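You operate a simulated robot arm through the tools that you are given. There is no shell and no other tool.

The job below is to be done with a simulated robot arm. You get a single attempt, and the scene is never put back.

JOB
Put things in order on the plinth top. At the end: the yellow element is in the purple bin; the orange plug stands on top of the pink block; the blue valve block stands where the yellow element stood; the white valve block stands where the blue valve block stood; whatever was shut is shut again. Leave all else as you found it, and nothing knocked over. Set down upright: yellow element.

It is judged by the outcome, as a careful person would: the job done as asked, and still so three seconds after it is handed in. It fails if anything else is knocked over, pushed out of place, dropped, spilled or broken.

ROBOT AND FRAMES
A 7-joint arm with a two-finger parallel gripper, fixed in place. Base frame: the origin is at the foot of the arm, x ahead of it, y to its left, z up; the work surface is at about z = 0.76. Readings come in m, rad, newtons and seconds.
With the tool pointing down near the work surface it reaches from about 0.2 to 0.68 m from the base axis. Its first joint turns from -1.152 to 1.152 rad. Payload 2.4 kg.
The tool frame sits at the grasp point between the pads (the TCP): z along the fingers, y along the line on which they close. The tips reach 0.03 m beyond it. Largest opening 0.094 m; finger width 0.028, thickness 0.01; the body of the gripper, 0.05 by 0.096 m, starts 0.055 m behind the TCP.
Orientation is that of the tool frame in the base frame, as [roll, pitch, yaw] about the fixed x, y, z axes, in that order (R = Rz(yaw) Ry(pitch) Rx(roll)). With the fingers straight down and closing along the base's y, the tool's x points along the base's -x, its y along +y and its z along -z.

CONTROLS
- The arm moves only by the tool nudge_tool. Its arguments are lists of equal length, an entry for each row: "delta_pos": the shift along the tool's x, y, z in units of 300 mm (1.0 is 300 mm), a list of three; "delta_rot": the turn, a rotation vector about the tool's x, y, z in units of 90 degrees (1.0 is 90 degrees), a list of three; "gripper": the opening in per cent of the stroke, from 0 (shut) to 100 (fully open). In form: {"delta_pos": [[tx, ty, tz], ...], "delta_rot": [[ax, ay, az], ...], "gripper": [gripper, ...]}. A call has 1 to 20 rows; each row is the pose to reach, as a shift and turn from the pose commanded when the call began, along the tool's axes at that moment. A call with a number of a shift or a turn outside -1 to 1 is refused whole. A row lasts 0.2 s, in which the tool goes at most 0.05 m and 0.15 rad; a call with a longer step from one row to the next is refused whole, and so is a gripper value outside its range. A pose out of reach is approached as far as the arm can. The call stops where the force on the tool passes 40 N (or 10 N more than at its start, if that is more) or the arm is blocked; 0.2 s more then pass. The fingers move at their own pace (about 0.153 m/s each) and stop on an object; they squeeze with about 35 N. The grip force told is the motor's: it shows also when the fingers shut on nothing. Time passes only in rows, and 0.2 s behind the last, so rows that repeat a pose let the fingers close. It gives the time, the measured TCP pose, the force on the tool (base axes), the opening and the grip force at its end, in the units of the frame above (readings bear some noise), with the torque about the TCP (base axes, N m) and any sound that the robot's microphone picked up, and new pictures: "pictures" is both (left out), scene, wrist or none.
- Cameras (640 x 400 px; columns grow to the right, rows downward): "scene" is fixed at [0.036, 0.4868, 1.421]; the picture's right is [-0.70, -0.72, 0.00], its down [-0.56, 0.54, -0.63] and it looks along [0.45, -0.44, -0.78] (base axes); focal length 320 px, centre (320, 200). "wrist" rides on the gripper at [0.076, 0.014, -0.103] in the tool frame; the picture's right is [-0.18, 0.98, 0.00], its down [-0.75, -0.14, -0.64] and it looks along [-0.63, -0.12, 0.77] (tool axes); focal length 243 px, centre (320, 200). There is no depth. A picture from a camera that has moved, and an enlarged one, comes with that camera's place and axes in the base frame and with its lens.
- inspect(camera, box): a new picture of the part [left, top, right, bottom] of that camera's present view, enlarged. It takes no simulated time.
- close_job(): hands the job in; it is judged then, once.

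Nothing tells you positions but the pictures and the camera data. Unless the task says otherwise, let go and move clear before handing in.

The tools are called after "Call:" as name(argument=value, ...) on one line, values as JSON. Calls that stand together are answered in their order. nudge_tool: Moves the arm, as the interface text tells. Its arguments: {"type":"object","properties":{"delta_pos":{"type":"array","items":{"type":"array","items":{"type":"number"}}},"delta_rot":{"type":"array","items":{"type":"array","items":{"type":"number"}}},"gripper":{"type":"array","items":{"type":"number"}},"pictures":{"type":"string","enum":["both","scene","wrist","none"]}},"required":["delta_pos","delta_rot","gripper"]} The other tools are called the same way: inspect (camera, box) takes an enlarged picture of a part of a camera's view; close_job () hands the job in.

At the start:

```text
t: 0.0
tcp_pos: [0.3305, 0.1137, 1.0637]
tcp_rot: [-3.14, -0.001, 3.141]
contact_force: [-1.5, 0.2, -0.6]
torque: [0.01, -0.01, -0.02]
finger_gap: 0.0939
finger_force: 0.0
```

scene: 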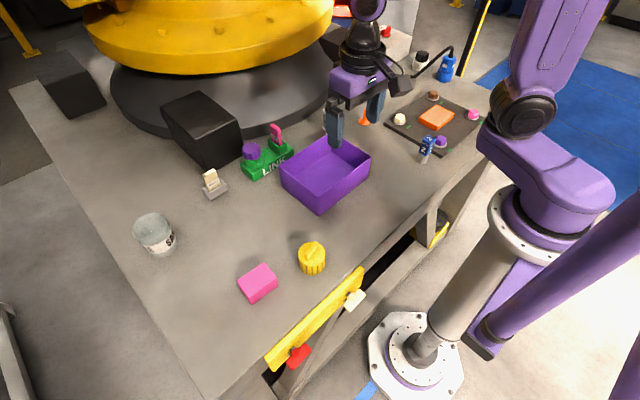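
wrist: 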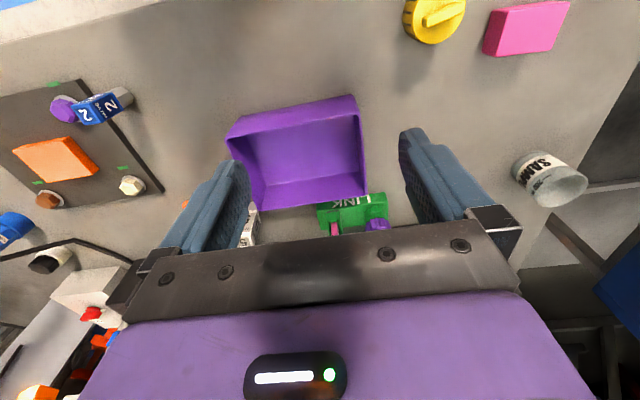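

I see a purple bin in the middle, a yellow knob-like item and a pink block near the front, and a blue item, an orange one and a board on the right. I will enlarge parts of the views to identify each item before moving.

Call:
inspect(camera="scene", box=[320, 40, 500, 170])

Call:
inspect(camera="scene", box=[120, 80, 380, 240])

Call:
inspect(camera="scene", box=[210, 200, 450, 380])

Call:
inspect(camera="wrist", box=[0, 60, 200, 380])

```text
3.08 times, centred on (410, 105) of scene
camera zoom: at [0.036, 0.4868, 1.421], right [-0.7, -0.72, 0.0], down [-0.56, 0.54, -0.63], along [0.45, -0.44, -0.78], focal length 984 px, centre (43, 492)
```

zoom: 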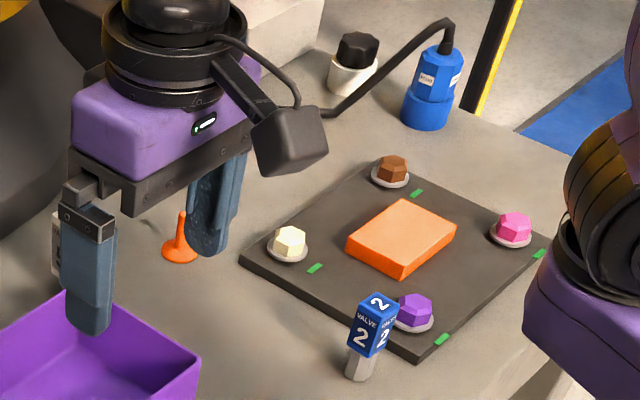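

```text
2.46 times, centred on (250, 160) of scene
camera zoom: at [0.036, 0.4868, 1.421], right [-0.7, -0.72, 0.0], down [-0.56, 0.54, -0.63], along [0.45, -0.44, -0.78], focal length 787 px, centre (492, 298)
```

zoom: 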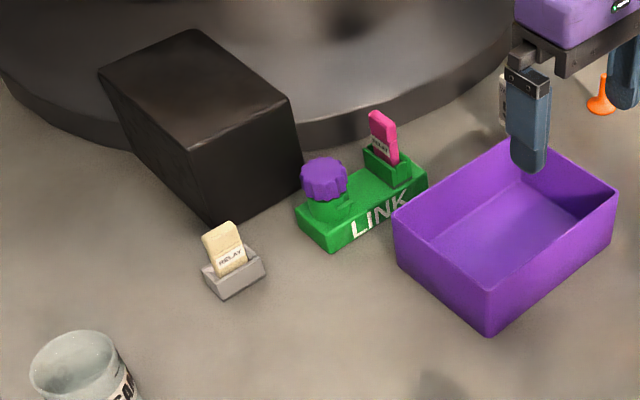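

```text
2.22 times, centred on (330, 290) of scene
camera zoom: at [0.036, 0.4868, 1.421], right [-0.7, -0.72, 0.0], down [-0.56, 0.54, -0.63], along [0.45, -0.44, -0.78], focal length 711 px, centre (298, 0)
```

zoom: 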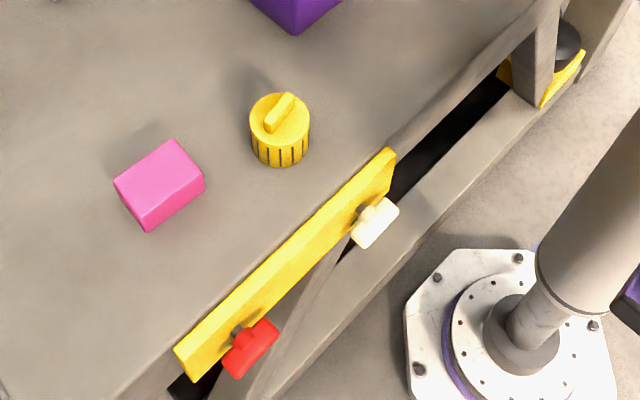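

```text
1.25 times, centred on (100, 220) of wrist
camera zoom: at [0.2541, 0.1266, 1.1661], right [0.18, 0.98, 0.0], down [0.75, -0.14, 0.64], along [0.63, -0.12, -0.77], focal length 303 px, centre (595, 175)
```

zoom: 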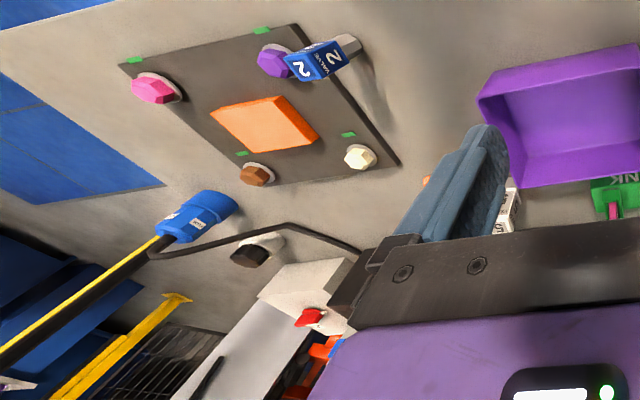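

The yellow element looks to be near (0.29, 0.26), the pink block near (0.34, 0.38), the blue valve block near (0.31, -0.21) and the orange plug near (0.55, -0.22). The gripper hides what seems to be the white valve block, so I'll shift toward +y for a clear view.

Call:
nudge_tool(delta_pos=[[0.03, 0.13, 0], [0.06, 0.26, 0], [0.1, 0.39, 0], [0.133, 0.5, 0], [0.133, 0.5, 0]], delta_rot=[[0, 0, 0], [0, 0, 0], [0, 0, 0], [0, 0, 0], [0, 0, 0]], gripper=[100, 100, 100, 100, 100], pictures="both")

```text
t: 1.2
tcp_pos: [0.2925, 0.2648, 1.0639]
tcp_rot: [-3.141, 0.0, 3.141]
contact_force: [-0.1, 0.0, -0.7]
torque: [0.01, 0.04, 0.0]
finger_gap: 0.094
finger_force: 0.0
camera wrist: at [0.2152, 0.2775, 1.1659], right [0.19, 0.98, 0.0], down [0.75, -0.14, 0.64], along [0.63, -0.12, -0.77], focal length 243 px, centre (320, 200)
```

scene: 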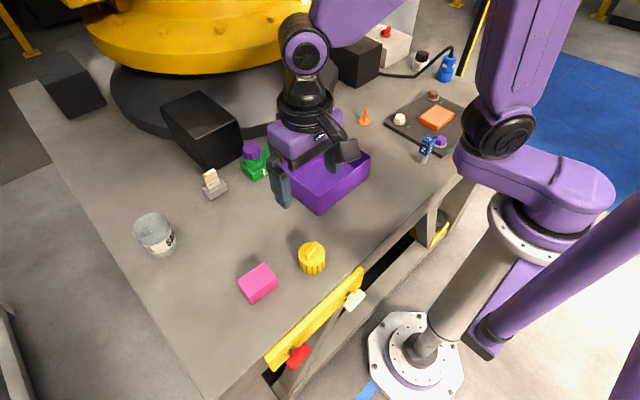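
wrist: 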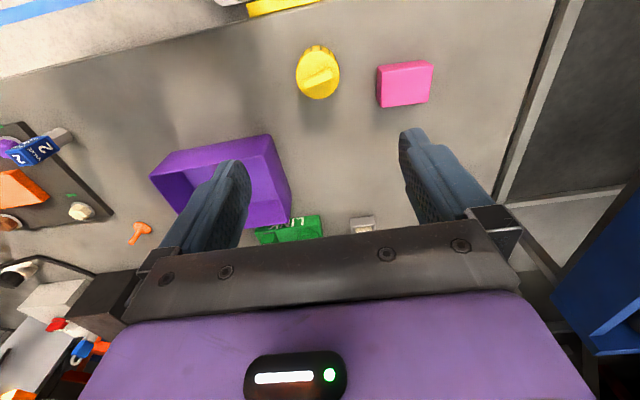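

The white valve block still hides behind the gripper, which I place around (0.59, -0.09). I'll move to the -y side to see it in both views.

Call:
nudge_tool(delta_pos=[[0.02, -0.15, 0], [0.04, -0.3, 0], [0.06, -0.45, 0], [0.08, -0.6, 0], [0.1, -0.75, 0], [0.1, -0.9, 0], [0.1, -0.98, 0], [0.1, -0.98, 0]], delta_rot=[[0, 0, 0], [0, 0, 0], [0, 0, 0], [0, 0, 0], [0, 0, 0], [0, 0, 0], [0, 0, 0], [0, 0, 0]], gripper=[100, 100, 100, 100, 100, 100, 100, 100], pictures="both")

```text
t: 3.0
tcp_pos: [0.2607, -0.033, 1.0658]
tcp_rot: [-3.141, 0.0, -3.141]
contact_force: [0.4, -0.4, -0.4]
torque: [0.03, 0.0, 0.01]
finger_gap: 0.0938
finger_force: 0.0
camera wrist: at [0.1845, -0.0194, 1.168], right [0.18, 0.98, 0.0], down [0.75, -0.14, 0.64], along [0.63, -0.12, -0.77], focal length 243 px, centre (320, 200)
```

scene: 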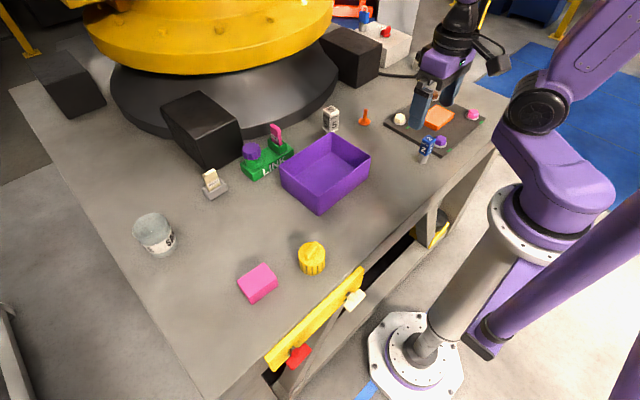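
wrist: 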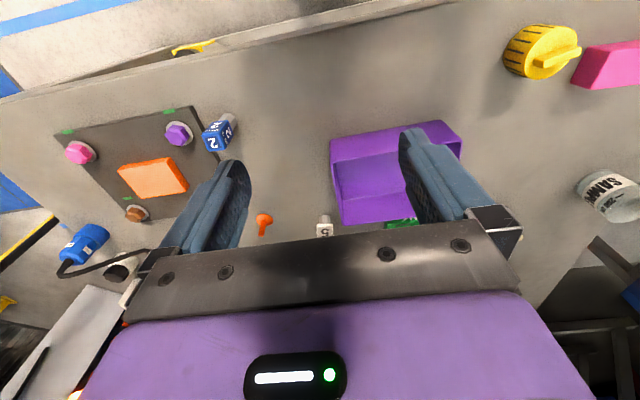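

Call:
inspect(camera="scene", box=[300, 80, 400, 150])

Call:
inspect(camera="scene", box=[390, 110, 470, 170])

Call:
inspect(camera="scene", box=[230, 220, 350, 310])

Call:
inspect(camera="scene", box=[270, 120, 390, 220])

Call:
inspect(camera="wrist", box=[150, 80, 350, 240])

```text
5.71 times, centred on (350, 115) of scene
camera zoom: at [0.036, 0.4868, 1.421], right [-0.7, -0.72, 0.0], down [-0.56, 0.54, -0.63], along [0.45, -0.44, -0.78], focal length 1827 px, centre (149, 686)
```

zoom: 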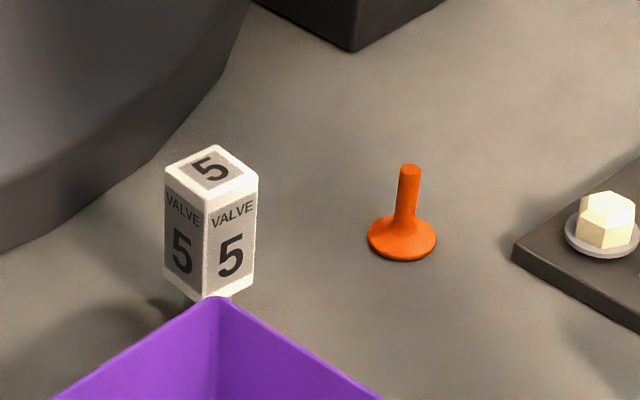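

```text
6.67 times, centred on (430, 140) of scene
camera zoom: at [0.036, 0.4868, 1.421], right [-0.7, -0.72, 0.0], down [-0.56, 0.54, -0.63], along [0.45, -0.44, -0.78], focal length 2132 px, centre (-413, 600)
```

zoom: 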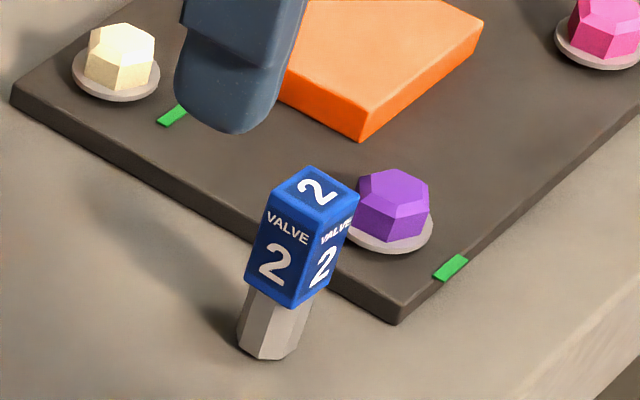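

```text
4.44 times, centred on (290, 265) of scene
camera zoom: at [0.036, 0.4868, 1.421], right [-0.7, -0.72, 0.0], down [-0.56, 0.54, -0.63], along [0.45, -0.44, -0.78], focal length 1421 px, centre (453, -89)
```

zoom: 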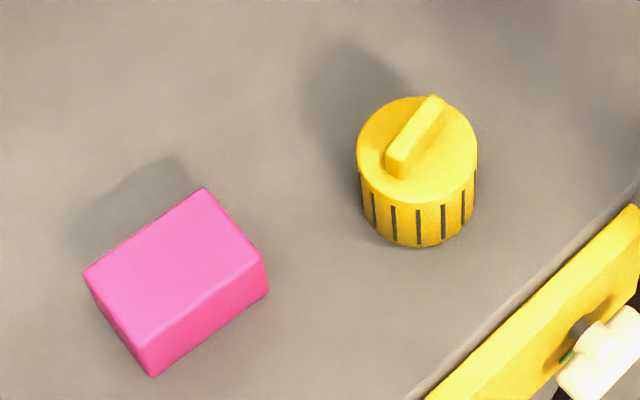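

```text
4.00 times, centred on (330, 170) of scene
camera zoom: at [0.036, 0.4868, 1.421], right [-0.7, -0.72, 0.0], down [-0.56, 0.54, -0.63], along [0.45, -0.44, -0.78], focal length 1279 px, centre (280, 320)
```

zoom: 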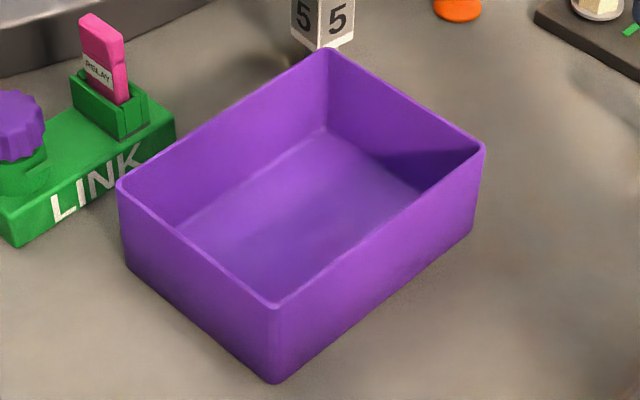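

```text
2.50 times, centred on (250, 160) of wrist
camera zoom: at [0.1845, -0.0194, 1.168], right [0.18, 0.98, 0.0], down [0.75, -0.14, 0.64], along [0.63, -0.12, -0.77], focal length 606 px, centre (495, 300)
```

zoom: 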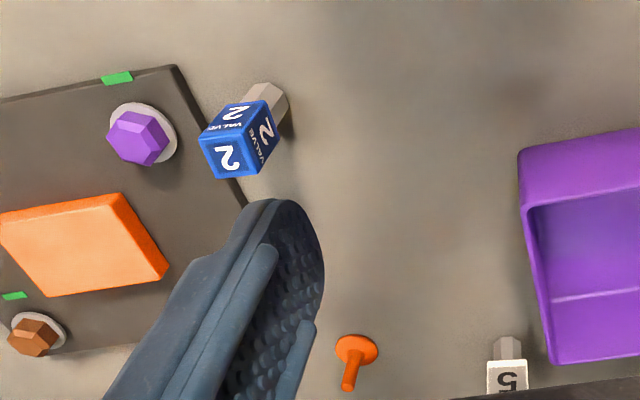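

The white block ("VALVE 5") is near (0.593, -0.099) just behind the bin, and the orange plug is a disc with a stem near (0.553, -0.220). Nothing that I need is shut away, so I'll start with the yellow element and go above it for a close look.

Call:
nudge_tool(delta_pos=[[-0.015, 0.12, 0.05], [-0.03, 0.24, 0.1], [-0.045, 0.36, 0.15], [-0.06, 0.48, 0.2], [-0.075, 0.6, 0.25], [-0.09, 0.72, 0.3], [-0.105, 0.84, 0.36], [-0.12, 0.96, 0.43], [-0.12, 0.973, 0.453], [-0.12, 0.973, 0.453]], delta_rot=[[0, 0, 0], [0, 0, 0], [0, 0, 0], [0, 0, 0], [0, 0, 0], [0, 0, 0], [0, 0, 0], [0, 0, 0], [0, 0, 0], [0, 0, 0]], gripper=[100, 100, 100, 100, 100, 100, 100, 100, 100, 100], pictures="both")

```text
t: 5.2
tcp_pos: [0.2968, 0.2616, 0.9276]
tcp_rot: [-3.141, -0.001, -3.14]
contact_force: [0.3, -0.7, 0.2]
torque: [0.02, -0.01, -0.01]
finger_gap: 0.0941
finger_force: 0.1
camera wrist: at [0.2205, 0.2748, 1.0297], right [0.18, 0.98, 0.0], down [0.75, -0.14, 0.64], along [0.63, -0.12, -0.77], focal length 243 px, centre (320, 200)
```

scene: 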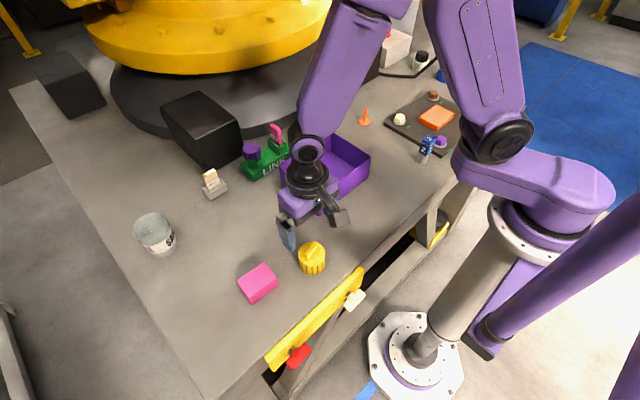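
wrist: 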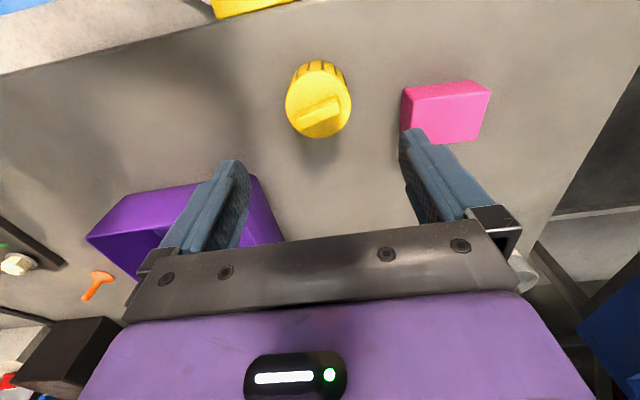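

Call:
inspect(camera="wrist", box=[260, 40, 500, 190])

Call:
inspect(camera="scene", box=[260, 210, 360, 290])

```text
2.67 times, centred on (380, 115) of wrist
camera zoom: at [0.2205, 0.2748, 1.0297], right [0.18, 0.98, 0.0], down [0.75, -0.14, 0.64], along [0.63, -0.12, -0.77], focal length 647 px, centre (160, 427)
```

zoom: 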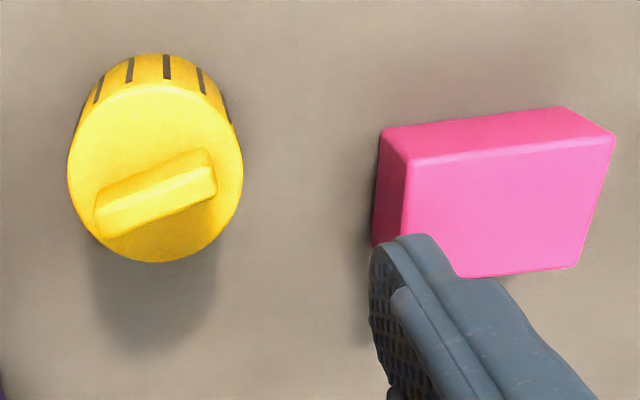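

```text
5.00 times, centred on (310, 250) of scene
camera zoom: at [0.036, 0.4868, 1.421], right [-0.7, -0.72, 0.0], down [-0.56, 0.54, -0.63], along [0.45, -0.44, -0.78], focal length 1599 px, centre (370, -50)
```

zoom: 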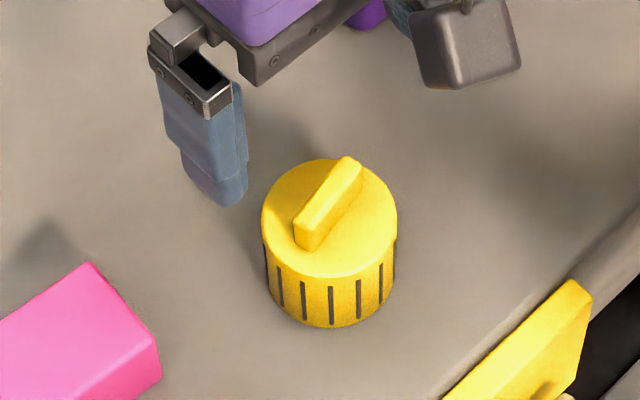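

The yellow element's centre is about (0.296, 0.259), roughly 58 mm wide and 45 mm tall, with clear room on both sides for the fingers. I'll lower over it and grip.

Call:
nudge_tool(delta_pos=[[0.004, -0.009, 0.09], [0.004, -0.009, 0.18], [0.004, -0.009, 0.27], [0.004, -0.009, 0.35], [0.004, -0.009, 0.425], [0.004, -0.009, 0.425]], delta_rot=[[0, 0, 0], [0, 0, 0], [0, 0, 0], [0, 0, 0], [0, 0, 0], [0, 0, 0]], gripper=[100, 100, 100, 100, 100, 100], pictures="both")

```text
t: 6.6
tcp_pos: [0.297, 0.2579, 0.8004]
tcp_rot: [-3.141, 0.001, -3.141]
contact_force: [0.3, -0.1, 0.3]
torque: [-0.01, 0.02, -0.02]
finger_gap: 0.0941
finger_force: 0.1
camera wrist: at [0.2198, 0.2714, 0.903], right [0.18, 0.98, 0.0], down [0.75, -0.14, 0.64], along [0.63, -0.12, -0.77], focal length 243 px, centre (320, 200)
```

scene: 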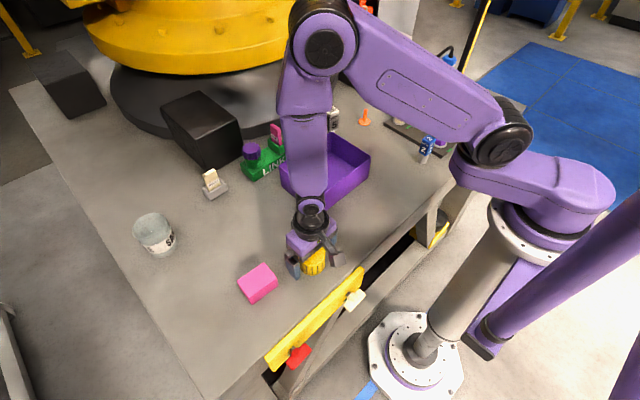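
wrist: 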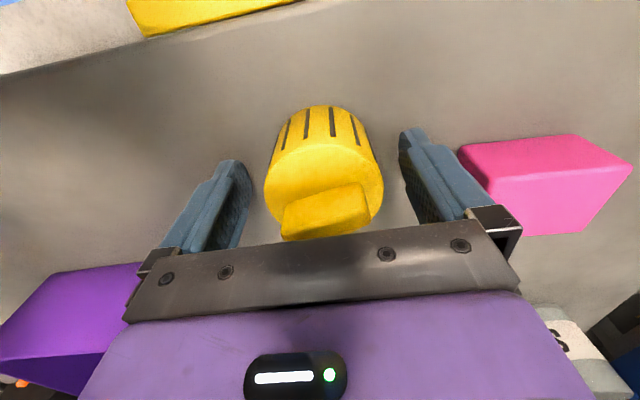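

The element sits centred between the pads. Closing the gripper now.

Call:
nudge_tool(delta_pos=[[0, 0, 0], [0, 0, 0], [0, 0, 0], [0, 0, 0]], delta_rot=[[0, 0, 0], [0, 0, 0], [0, 0, 0], [0, 0, 0]], gripper=[60, 40, 40, 40], pictures="wrist")

```text
t: 7.6
tcp_pos: [0.2953, 0.2572, 0.8012]
tcp_rot: [-3.141, -0.002, -3.141]
contact_force: [0.2, 0.0, 0.5]
torque: [0.0, 0.04, 0.01]
finger_gap: 0.0576
finger_force: 34.6
camera wrist: at [0.2198, 0.2713, 0.9033], right [0.18, 0.98, 0.0], down [0.75, -0.14, 0.64], along [0.63, -0.12, -0.77], focal length 243 px, centre (320, 200)
```

wrist: 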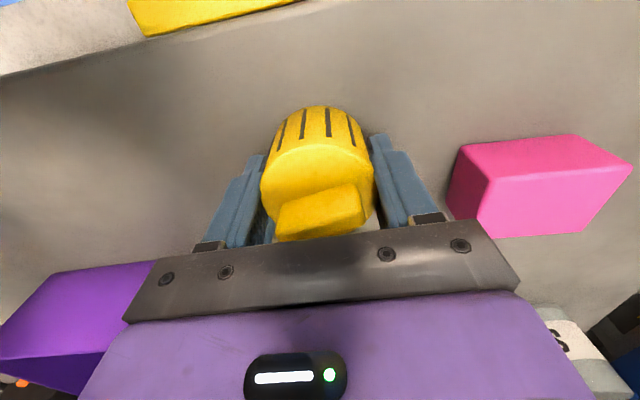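

Gripped at 57.6 mm. I'll lift it, carry it above the bin's centre near (0.457, 0.056), and look before lowering.

Call:
nudge_tool(delta_pos=[[0, 0, -0.1], [0, 0, -0.22], [0, 0, -0.34], [0, 0, -0.45], [-0.08, -0.1, -0.45], [-0.17, -0.21, -0.45], [-0.26, -0.33, -0.45], [-0.35, -0.44, -0.45], [-0.44, -0.55, -0.45], [-0.5, -0.63, -0.45], [-0.539, -0.677, -0.45], [-0.539, -0.677, -0.45]], delta_rot=[[0, 0, 0], [0, 0, 0], [0, 0, 0], [0, 0, 0], [0, 0, 0], [0, 0, 0], [0, 0, 0], [0, 0, 0], [0, 0, 0], [0, 0, 0], [0, 0, 0], [0, 0, 0]], gripper=[40, 40, 40, 40, 40, 40, 40, 40, 40, 40, 40, 40], pictures="both")

```text
t: 10.2
tcp_pos: [0.4589, 0.0558, 0.9329]
tcp_rot: [-3.141, 0.001, -3.141]
contact_force: [0.6, 0.5, -0.5]
torque: [-0.03, 0.0, 0.01]
finger_gap: 0.0579
finger_force: 35.2
camera wrist: at [0.3822, 0.0695, 1.0357], right [0.18, 0.98, 0.0], down [0.75, -0.14, 0.64], along [0.63, -0.12, -0.77], focal length 243 px, centre (320, 200)
```

scene: 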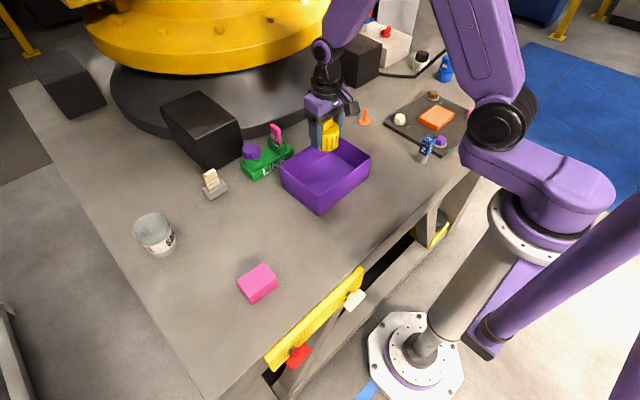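
wrist: 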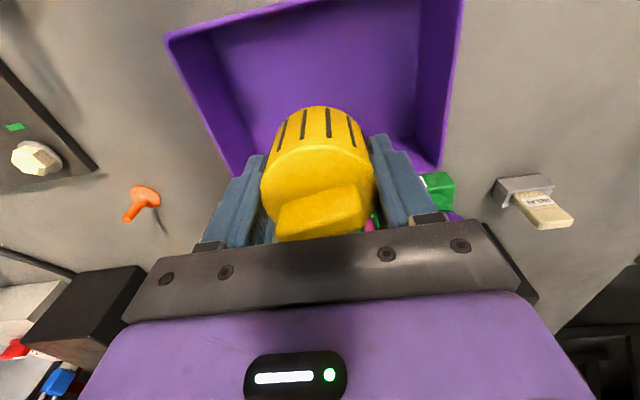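

The element is above the bin's centre with clearance all round. Lowering to a few millimetres above the floor.

Call:
nudge_tool(delta_pos=[[0, 0, 0.08], [0, 0, 0.16], [0, 0, 0.24], [0, 0, 0.32], [0, 0, 0.39], [0, 0, 0.425], [0, 0, 0.425]], delta_rot=[[0, 0, 0], [0, 0, 0], [0, 0, 0], [0, 0, 0], [0, 0, 0], [0, 0, 0], [0, 0, 0]], gripper=[40, 40, 40, 40, 40, 40, 40], pictures="both")

```text
t: 11.8
tcp_pos: [0.4576, 0.0562, 0.8064]
tcp_rot: [-3.141, -0.001, 3.141]
contact_force: [0.6, -0.5, -0.2]
torque: [-0.03, 0.03, -0.02]
finger_gap: 0.0576
finger_force: 34.7
camera wrist: at [0.3811, 0.0691, 0.9095], right [0.18, 0.98, 0.0], down [0.75, -0.14, 0.64], along [0.63, -0.12, -0.77], focal length 243 px, centre (320, 200)
```

scene: 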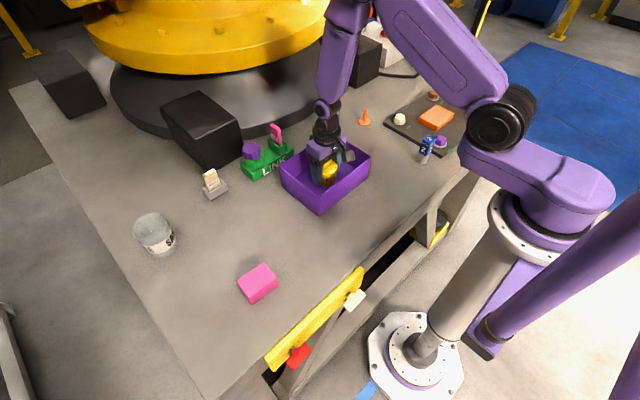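
wrist: 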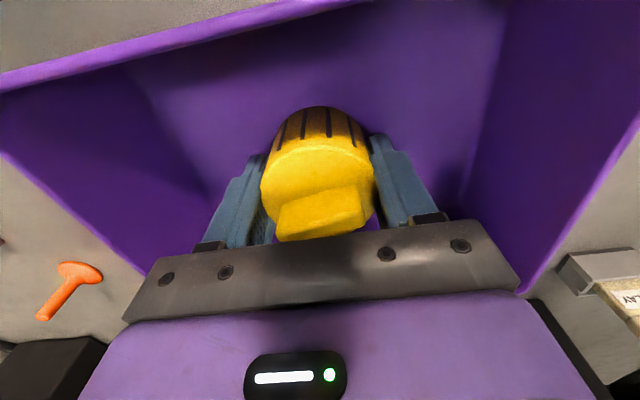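

No contact yet; I'll creep down a few millimetres and watch the force.

Call:
nudge_tool(delta_pos=[[0, 0, 0.004], [0, 0, 0.008], [0, 0, 0.012], [0, 0, 0.012]], delta_rot=[[0, 0, 0], [0, 0, 0], [0, 0, 0], [0, 0, 0]], gripper=[40, 40, 40, 40], pictures="none")

Call:
nudge_tool(delta_pos=[[0, 0, 0.003], [0, 0, 0.006], [0, 0, 0.006]], delta_rot=[[0, 0, 0], [0, 0, 0], [0, 0, 0]], gripper=[40, 40, 40], pictures="none")

```text
t: 12.8
tcp_pos: [0.4583, 0.0558, 0.8043]
tcp_rot: [3.141, 0.001, 3.141]
contact_force: [-2.4, 0.1, 20.3]
torque: [0.13, 0.19, 0.06]
finger_gap: 0.058
finger_force: 34.8
```

```text
t: 13.6
tcp_pos: [0.4569, 0.0548, 0.8036]
tcp_rot: [-3.141, 0.001, -3.141]
contact_force: [0.9, 2.3, 19.0]
torque: [0.19, 0.03, 0.01]
finger_gap: 0.0578
finger_force: 35.6
```

The element rests on the bin floor (about 19 N). I'll ease off, open, and rise straight up.

Call:
nudge_tool(delta_pos=[[0, 0, -0.006], [0, 0, -0.006], [0, 0, -0.006], [0, 0, -0.006], [0, 0, -0.006], [0, 0, -0.04], [0, 0, -0.12], [0, 0, -0.24], [0, 0, -0.38], [0, 0, -0.5], [0, 0, -0.5]], delta_rot=[[0, 0, 0], [0, 0, 0], [0, 0, 0], [0, 0, 0], [0, 0, 0], [0, 0, 0], [0, 0, 0], [0, 0, 0], [0, 0, 0], [0, 0, 0], [0, 0, 0]], gripper=[40, 70, 90, 90, 90, 90, 90, 90, 90, 90, 90], pictures="both")

```text
t: 16.0
tcp_pos: [0.4555, 0.0561, 0.9518]
tcp_rot: [-3.14, 0.0, 3.141]
contact_force: [-0.8, 0.7, -0.6]
torque: [-0.01, -0.03, 0.01]
finger_gap: 0.0845
finger_force: 0.1
camera wrist: at [0.38, 0.0681, 1.0542], right [0.18, 0.98, 0.0], down [0.75, -0.14, 0.64], along [0.63, -0.12, -0.77], focal length 243 px, centre (320, 200)
```

scene: 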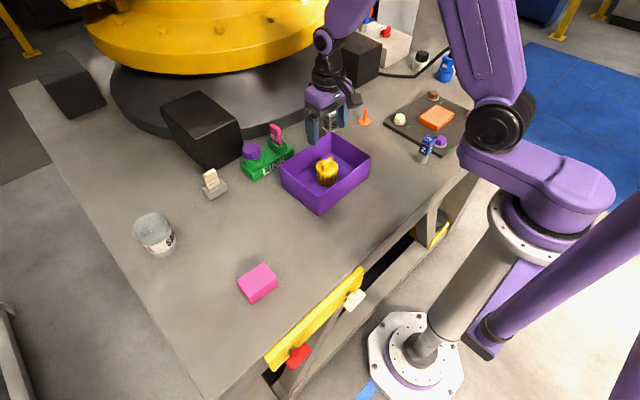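
wrist: 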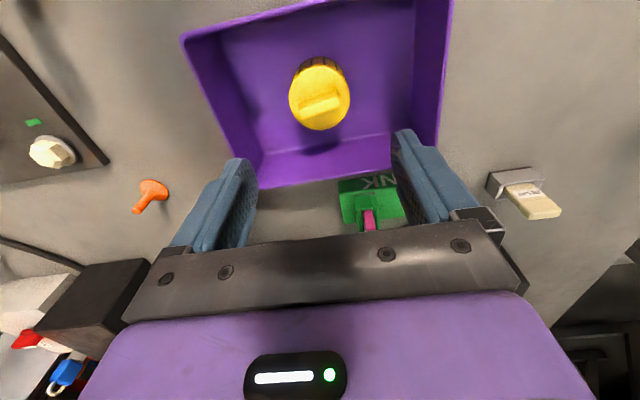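

The yellow element stands upright in the bin. Next the blue valve block: moving above about (0.315, -0.202) for a close look at its position and angle.

Call:
nudge_tool(delta_pos=[[0.06, -0.11, 0], [0.13, -0.23, 0], [0.2, -0.36, 0], [0.27, -0.49, 0], [0.34, -0.62, 0], [0.41, -0.75, 0], [0.46, -0.83, 0], [0.474, -0.859, 0], [0.474, -0.859, 0]], delta_rot=[[0, 0, 0], [0, 0, 0], [0, 0, 0], [0, 0, 0], [0, 0, 0], [0, 0, 0], [0, 0, 0], [0, 0, 0], [0, 0, 0]], gripper=[90, 90, 90, 90, 90, 90, 90, 90, 90], pictures="both")

Call:
inspect(camera="wrist", box=[240, 20, 440, 160])

Call:
inspect(camera="scene", box=[280, 80, 400, 220])

```text
t: 18.0
tcp_pos: [0.3155, -0.2039, 0.9519]
tcp_rot: [3.141, -0.001, 3.141]
contact_force: [0.8, 0.4, -0.5]
torque: [0.0, 0.03, -0.01]
finger_gap: 0.0847
finger_force: 0.0
camera wrist: at [0.2391, -0.1905, 1.0543], right [0.18, 0.98, 0.0], down [0.75, -0.14, 0.64], along [0.63, -0.12, -0.77], focal length 243 px, centre (320, 200)
```

scene: 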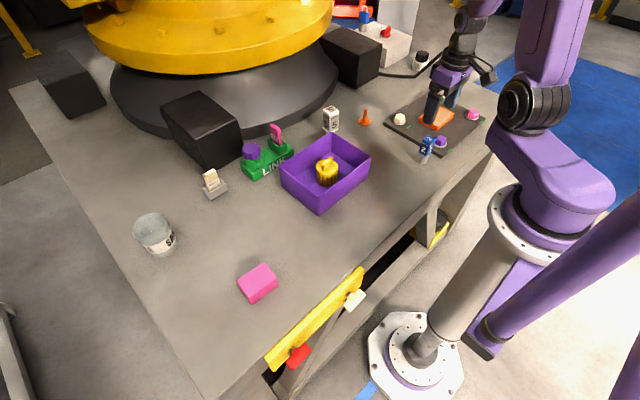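
wrist: 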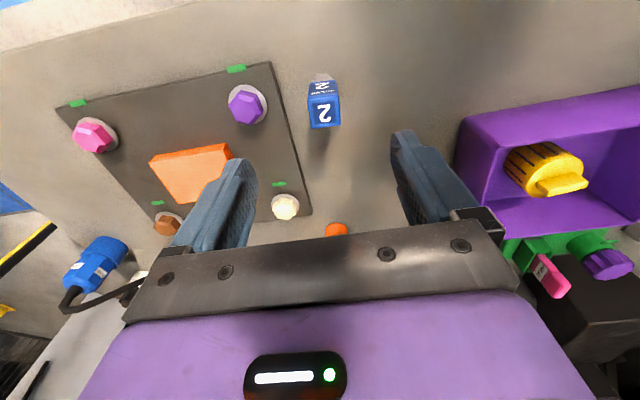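

```text
2.86 times, centred on (340, 90) of wrist
camera zoom: at [0.2391, -0.1905, 1.0543], right [0.18, 0.98, 0.0], down [0.75, -0.14, 0.64], along [0.63, -0.12, -0.77], focal length 693 px, centre (263, 514)
```

zoom: 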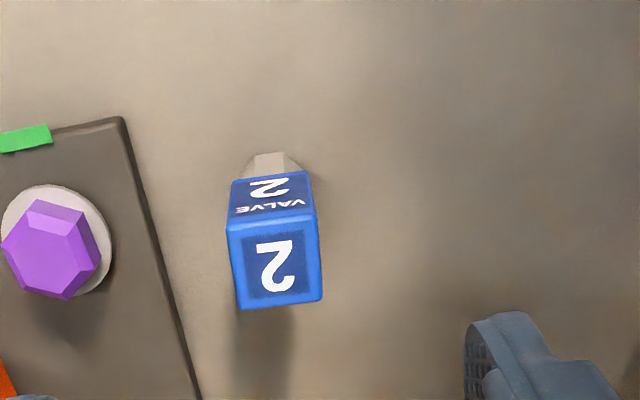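

```text
2.86 times, centred on (340, 150) of scene
camera zoom: at [0.0361, 0.4868, 1.421], right [-0.7, -0.72, 0.0], down [-0.56, 0.54, -0.63], along [0.45, -0.44, -0.78], focal length 914 px, centre (263, 343)
```

zoom: 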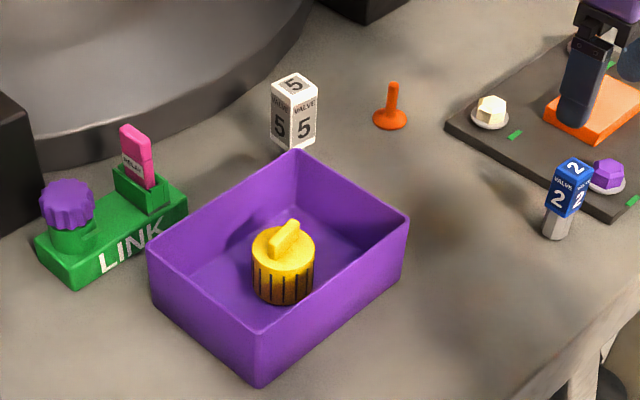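

The blue block's top centre is at about (0.313, -0.201), turned about -3.5°, with its top near z 0.85 and the board edge at y ≈ -0.25. I'll narrow the opening, align, and descend around the blue part while staying above the board.

Call:
nudge_tool(delta_pos=[[0.006, 0.004, 0.0], [0.006, 0.004, 0.05], [0.006, 0.004, 0.13], [0.006, 0.004, 0.21], [0.006, 0.004, 0.28], [0.006, 0.004, 0.28]], delta_rot=[[0, 0, 0.04], [0, 0, 0.04], [0, 0, 0.04], [0, 0, 0.04], [0, 0, 0.04], [0, 0, 0.04]], gripper=[65, 65, 65, 65, 65, 65], pictures="both")

Call:
inspect(camera="wrist", box=[220, 80, 420, 240])

Call:
inspect(camera="scene", box=[380, 90, 480, 180])

```text
t: 19.4
tcp_pos: [0.3129, -0.203, 0.8681]
tcp_rot: [-3.141, 0.001, 3.078]
contact_force: [0.1, 0.5, 0.7]
torque: [0.02, 0.0, 0.0]
finger_gap: 0.0613
finger_force: 0.1
camera wrist: at [0.2389, -0.1845, 0.9704], right [0.25, 0.97, 0.0], down [0.74, -0.19, 0.64], along [0.62, -0.16, -0.77], focal length 243 px, centre (320, 200)
```

scene: 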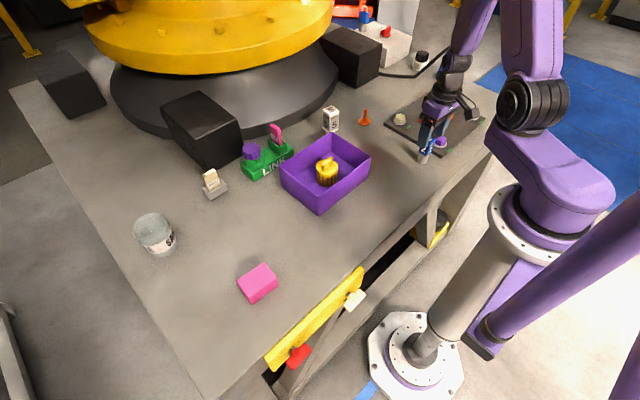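
wrist: 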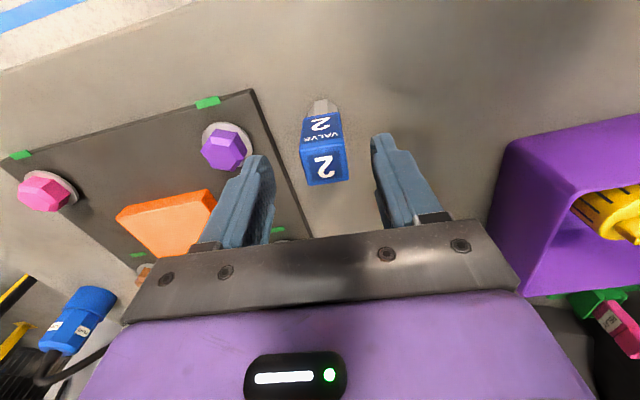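

```text
2.50 times, centred on (320, 160) of wrist
camera zoom: at [0.2389, -0.1845, 0.9704], right [0.25, 0.97, 0.0], down [0.74, -0.19, 0.64], along [0.62, -0.16, -0.77], focal length 606 px, centre (320, 300)
```

zoom: 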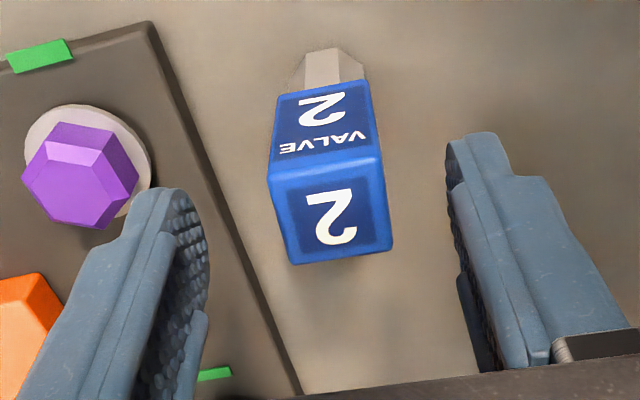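

```text
4.44 times, centred on (430, 135) of scene
camera zoom: at [0.0361, 0.4868, 1.421], right [-0.7, -0.72, 0.0], down [-0.56, 0.54, -0.63], along [0.45, -0.44, -0.78], focal length 1421 px, centre (-169, 489)
```

zoom: 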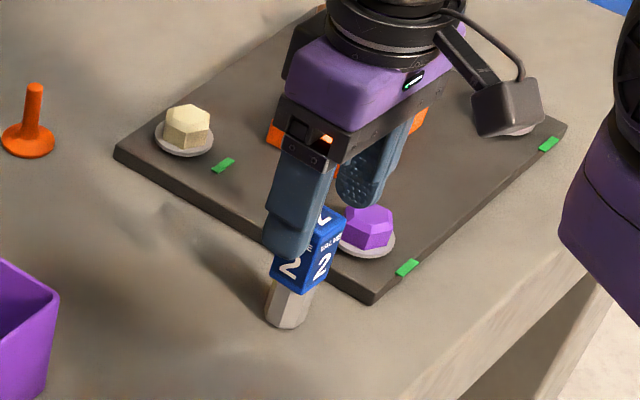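

The block is centred between the pads with the fingers clear of the purple hex. Going down the remaining 43 mm and closing.

Call:
nudge_tool(delta_pos=[[0, 0, 0.05], [0, 0, 0.1], [0, 0, 0.145], [0, 0, 0.145], [0, 0, 0.145], [0, 0, 0.145], [0, 0, 0.145], [0, 0, 0.145]], delta_rot=[[0, 0, 0], [0, 0, 0], [0, 0, 0], [0, 0, 0], [0, 0, 0], [0, 0, 0], [0, 0, 0], [0, 0, 0]], gripper=[65, 65, 65, 65, 50, 35, 15, 15], pictures="both")

Call:
inspect(camera="scene", box=[380, 90, 480, 180])

```text
t: 21.2
tcp_pos: [0.3123, -0.2025, 0.8249]
tcp_rot: [3.14, 0.0, 3.077]
contact_force: [0.4, -0.4, 0.7]
torque: [0.01, -0.02, -0.01]
finger_gap: 0.0306
finger_force: 35.4
camera wrist: at [0.2373, -0.1834, 0.9274], right [0.25, 0.97, 0.0], down [0.74, -0.19, 0.64], along [0.62, -0.16, -0.77], focal length 243 px, centre (320, 200)
```

scene: 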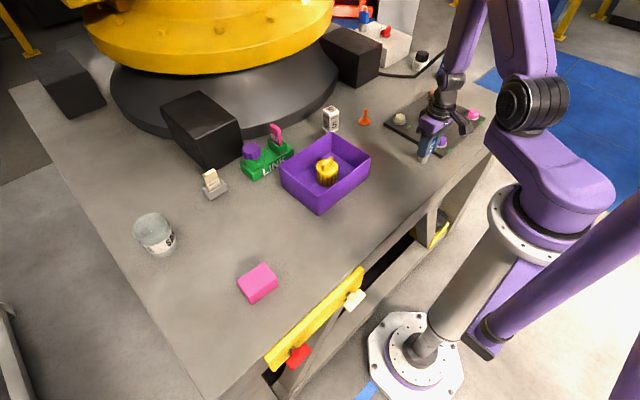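
wrist: 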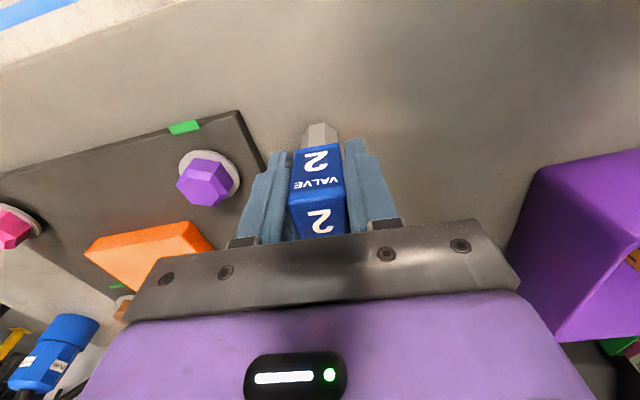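

```text
4.44 times, centred on (430, 135) of scene
camera zoom: at [0.0361, 0.4868, 1.421], right [-0.7, -0.72, 0.0], down [-0.56, 0.54, -0.63], along [0.45, -0.44, -0.78], focal length 1421 px, centre (-169, 489)
```

zoom: 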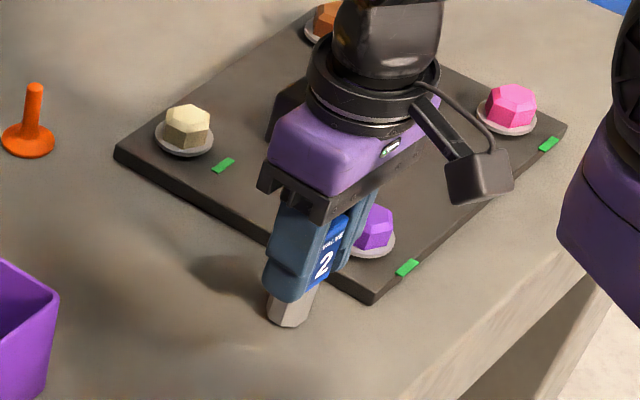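

Blue block gripped (30.6 mm wide) about (0.3155, -0.201). I'll lift it straight up and carry it along in front of the bin toward the yellow element's old spot at (0.296, 0.2585).

Call:
nudge_tool(delta_pos=[[0, 0, -0.05], [0, 0, -0.15], [0, 0, -0.28], [0, 0, -0.4], [0, 0, -0.433], [0.01, 0.1, -0.433], [0.02, 0.22, -0.433], [0.034, 0.35, -0.433], [0.05, 0.48, -0.433], [0.064, 0.61, -0.433], [0.075, 0.71, -0.433], [0.08, 0.76, -0.433], [0.08, 0.76, -0.433]], delta_rot=[[0, 0, 0], [0, 0, 0], [0, 0, 0], [0, 0, 0], [0, 0, 0], [0, 0, 0], [0, 0, 0], [0, 0, 0], [0, 0, 0], [0, 0, 0], [0, 0, 0], [0, 0, 0], [0, 0, 0]], gripper=[15, 15, 15, 15, 15, 15, 15, 15, 15, 15, 15, 15, 15], pictures="both")

```text
t: 24.0
tcp_pos: [0.3017, 0.0285, 0.9537]
tcp_rot: [-3.14, 0.002, 3.079]
contact_force: [0.0, -0.3, -1.4]
torque: [0.0, 0.0, 0.02]
finger_gap: 0.0311
finger_force: 34.6
camera wrist: at [0.2271, 0.047, 1.0571], right [0.25, 0.97, 0.0], down [0.74, -0.19, 0.64], along [0.62, -0.16, -0.77], focal length 243 px, centre (320, 200)
```

scene: 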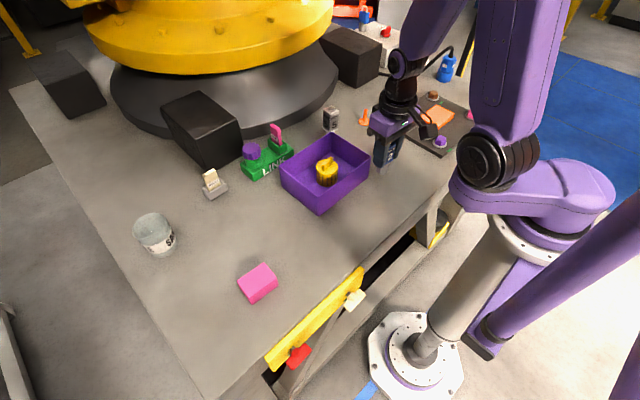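
wrist: 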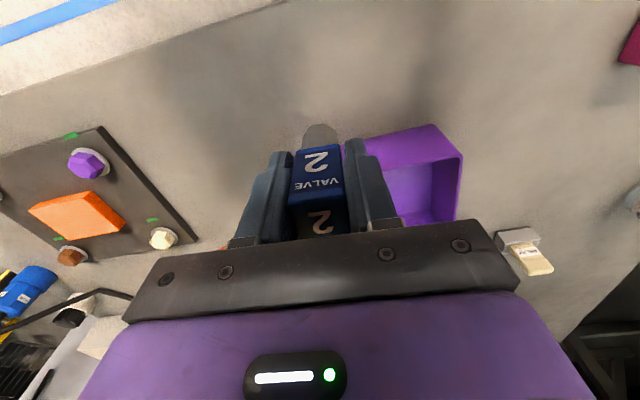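

The block is held securely. Continuing to the yellow element's old spot, staying high.

Call:
nudge_tool(delta_pos=[[0.01, 0.1, 0], [0.022, 0.22, 0], [0.036, 0.35, 0], [0.05, 0.48, 0], [0.064, 0.61, 0], [0.075, 0.7, 0], [0.083, 0.763, 0], [0.083, 0.763, 0], [0.083, 0.763, 0]], delta_rot=[[0, 0, 0], [0, 0, 0], [0, 0, 0], [0, 0, 0], [0, 0, 0], [0, 0, 0], [0, 0, 0], [0, 0, 0], [0, 0, 0]], gripper=[15, 15, 15, 15, 15, 15, 15, 15, 15], pictures="both")

Call:
inspect(camera="wrist", box=[220, 100, 420, 250])

Call:
inspect(camera="scene", box=[240, 180, 360, 290])

```text
t: 26.0
tcp_pos: [0.2954, 0.2574, 0.9542]
tcp_rot: [-3.141, -0.001, 3.08]
contact_force: [-0.7, -1.0, -1.8]
torque: [-0.01, 0.04, -0.03]
finger_gap: 0.0311
finger_force: 34.7
camera wrist: at [0.2187, 0.2763, 1.0568], right [0.25, 0.97, 0.0], down [0.74, -0.19, 0.64], along [0.62, -0.16, -0.77], focal length 243 px, centre (320, 200)
```

scene: 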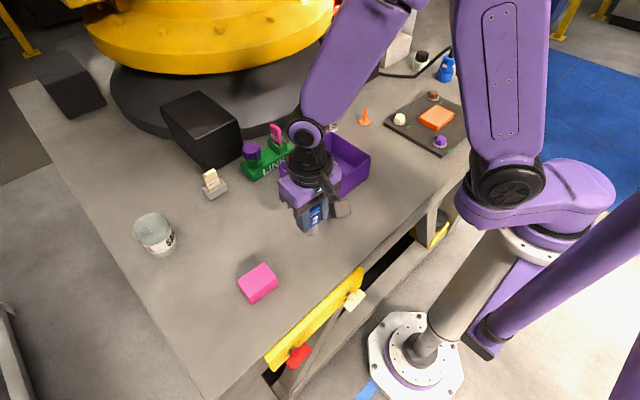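
wrist: 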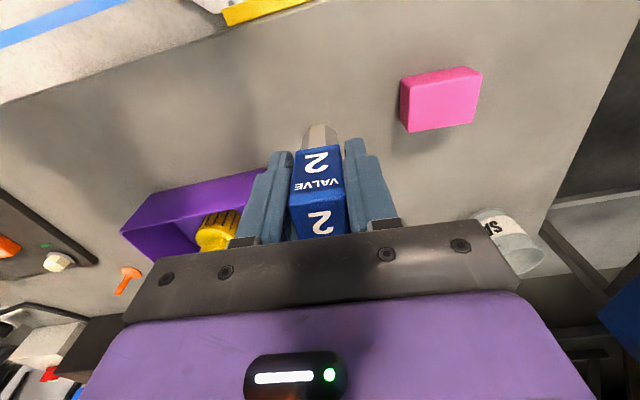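

```text
2.67 times, centred on (320, 175) of wrist
camera zoom: at [0.2187, 0.2763, 1.0568], right [0.25, 0.97, 0.0], down [0.74, -0.19, 0.64], along [0.62, -0.16, -0.77], focal length 647 px, centre (320, 267)
```

zoom: 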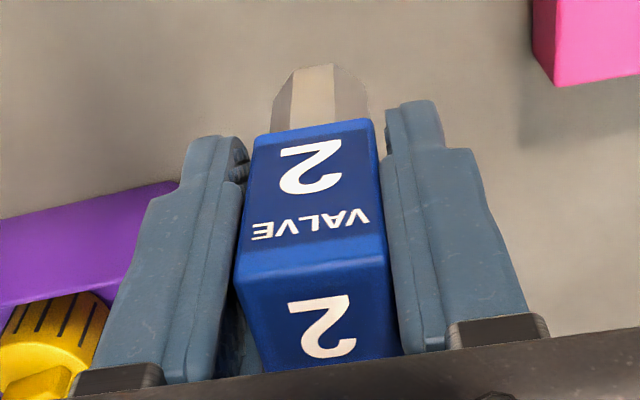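

```text
3.64 times, centred on (300, 235) of scene
camera zoom: at [0.0361, 0.4868, 1.4209], right [-0.7, -0.72, 0.0], down [-0.56, 0.54, -0.63], along [0.45, -0.44, -0.78], focal length 1163 px, centre (393, 73)
```

zoom: 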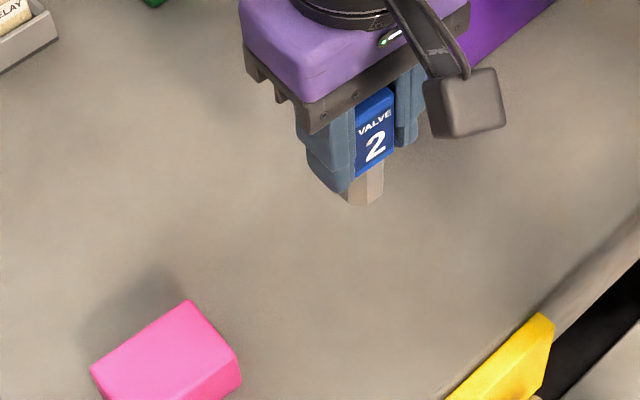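

The block hangs straight above the target with space to the pink block. Lowering to just above the surface, then creeping to contact.

Call:
nudge_tool(delta_pos=[[0, 0, 0.08], [0, 0, 0.16], [0, 0, 0.24], [0, 0, 0.32], [0, 0, 0.39], [0, 0, 0.42], [0, 0, 0.42]], delta_rot=[[0, 0, 0], [0, 0, 0], [0, 0, 0], [0, 0, 0], [0, 0, 0], [0, 0, 0], [0, 0, 0]], gripper=[15, 15, 15, 15, 15, 15, 15], pictures="both")

Call:
nudge_tool(delta_pos=[[0, 0, 0.004], [0, 0, 0.007], [0, 0, 0.007]], delta_rot=[[0, 0, 0], [0, 0, 0], [0, 0, 0]], gripper=[15, 15, 15], pictures="none")

```text
t: 27.6
tcp_pos: [0.2942, 0.2567, 0.8297]
tcp_rot: [-3.141, -0.001, 3.077]
contact_force: [0.5, 0.3, -1.1]
torque: [0.0, 0.01, 0.01]
finger_gap: 0.031
finger_force: 34.9
camera wrist: at [0.2191, 0.2758, 0.9319], right [0.25, 0.97, 0.0], down [0.74, -0.19, 0.64], along [0.62, -0.16, -0.77], focal length 243 px, centre (320, 200)
```

scene: 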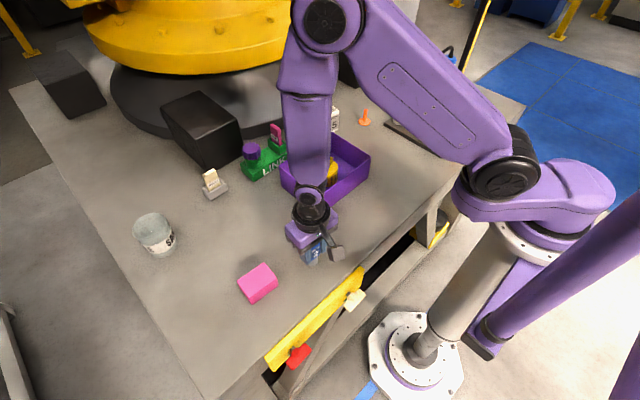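
wrist: 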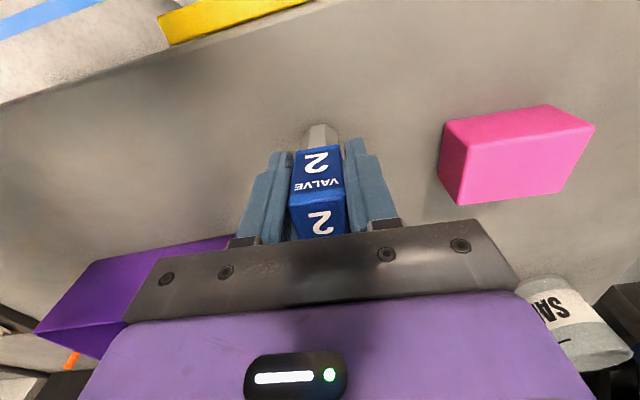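

```text
t: 28.4
tcp_pos: [0.2928, 0.2585, 0.8279]
tcp_rot: [3.141, 0.001, 3.079]
contact_force: [-0.9, -0.4, -1.6]
torque: [0.02, 0.0, 0.01]
finger_gap: 0.0309
finger_force: 35.2
```

Call:
nudge_tool(delta_pos=[[0.003, 0.003, 0.003], [0.003, 0.003, 0.006], [0.003, 0.003, 0.006]], delta_rot=[[0, 0, 0], [0, 0, 0], [0, 0, 0]], gripper=[15, 15, 15], pictures="none")

Call:
nudge_tool(delta_pos=[[0, 0, 0.003], [0, 0, 0.003]], delta_rot=[[0, 0, 0], [0, 0, 0]], gripper=[15, 15], pictures="none")

```text
t: 29.2
tcp_pos: [0.2921, 0.2592, 0.8257]
tcp_rot: [3.141, 0.0, 3.079]
contact_force: [0.1, 0.0, -2.1]
torque: [-0.01, 0.01, 0.0]
finger_gap: 0.0309
finger_force: 35.0
```

```text
t: 29.8
tcp_pos: [0.2921, 0.2584, 0.8248]
tcp_rot: [-3.141, 0.001, 3.08]
contact_force: [-3.2, -1.9, 23.7]
torque: [-0.12, 0.09, 0.0]
finger_gap: 0.0306
finger_force: 34.8
```

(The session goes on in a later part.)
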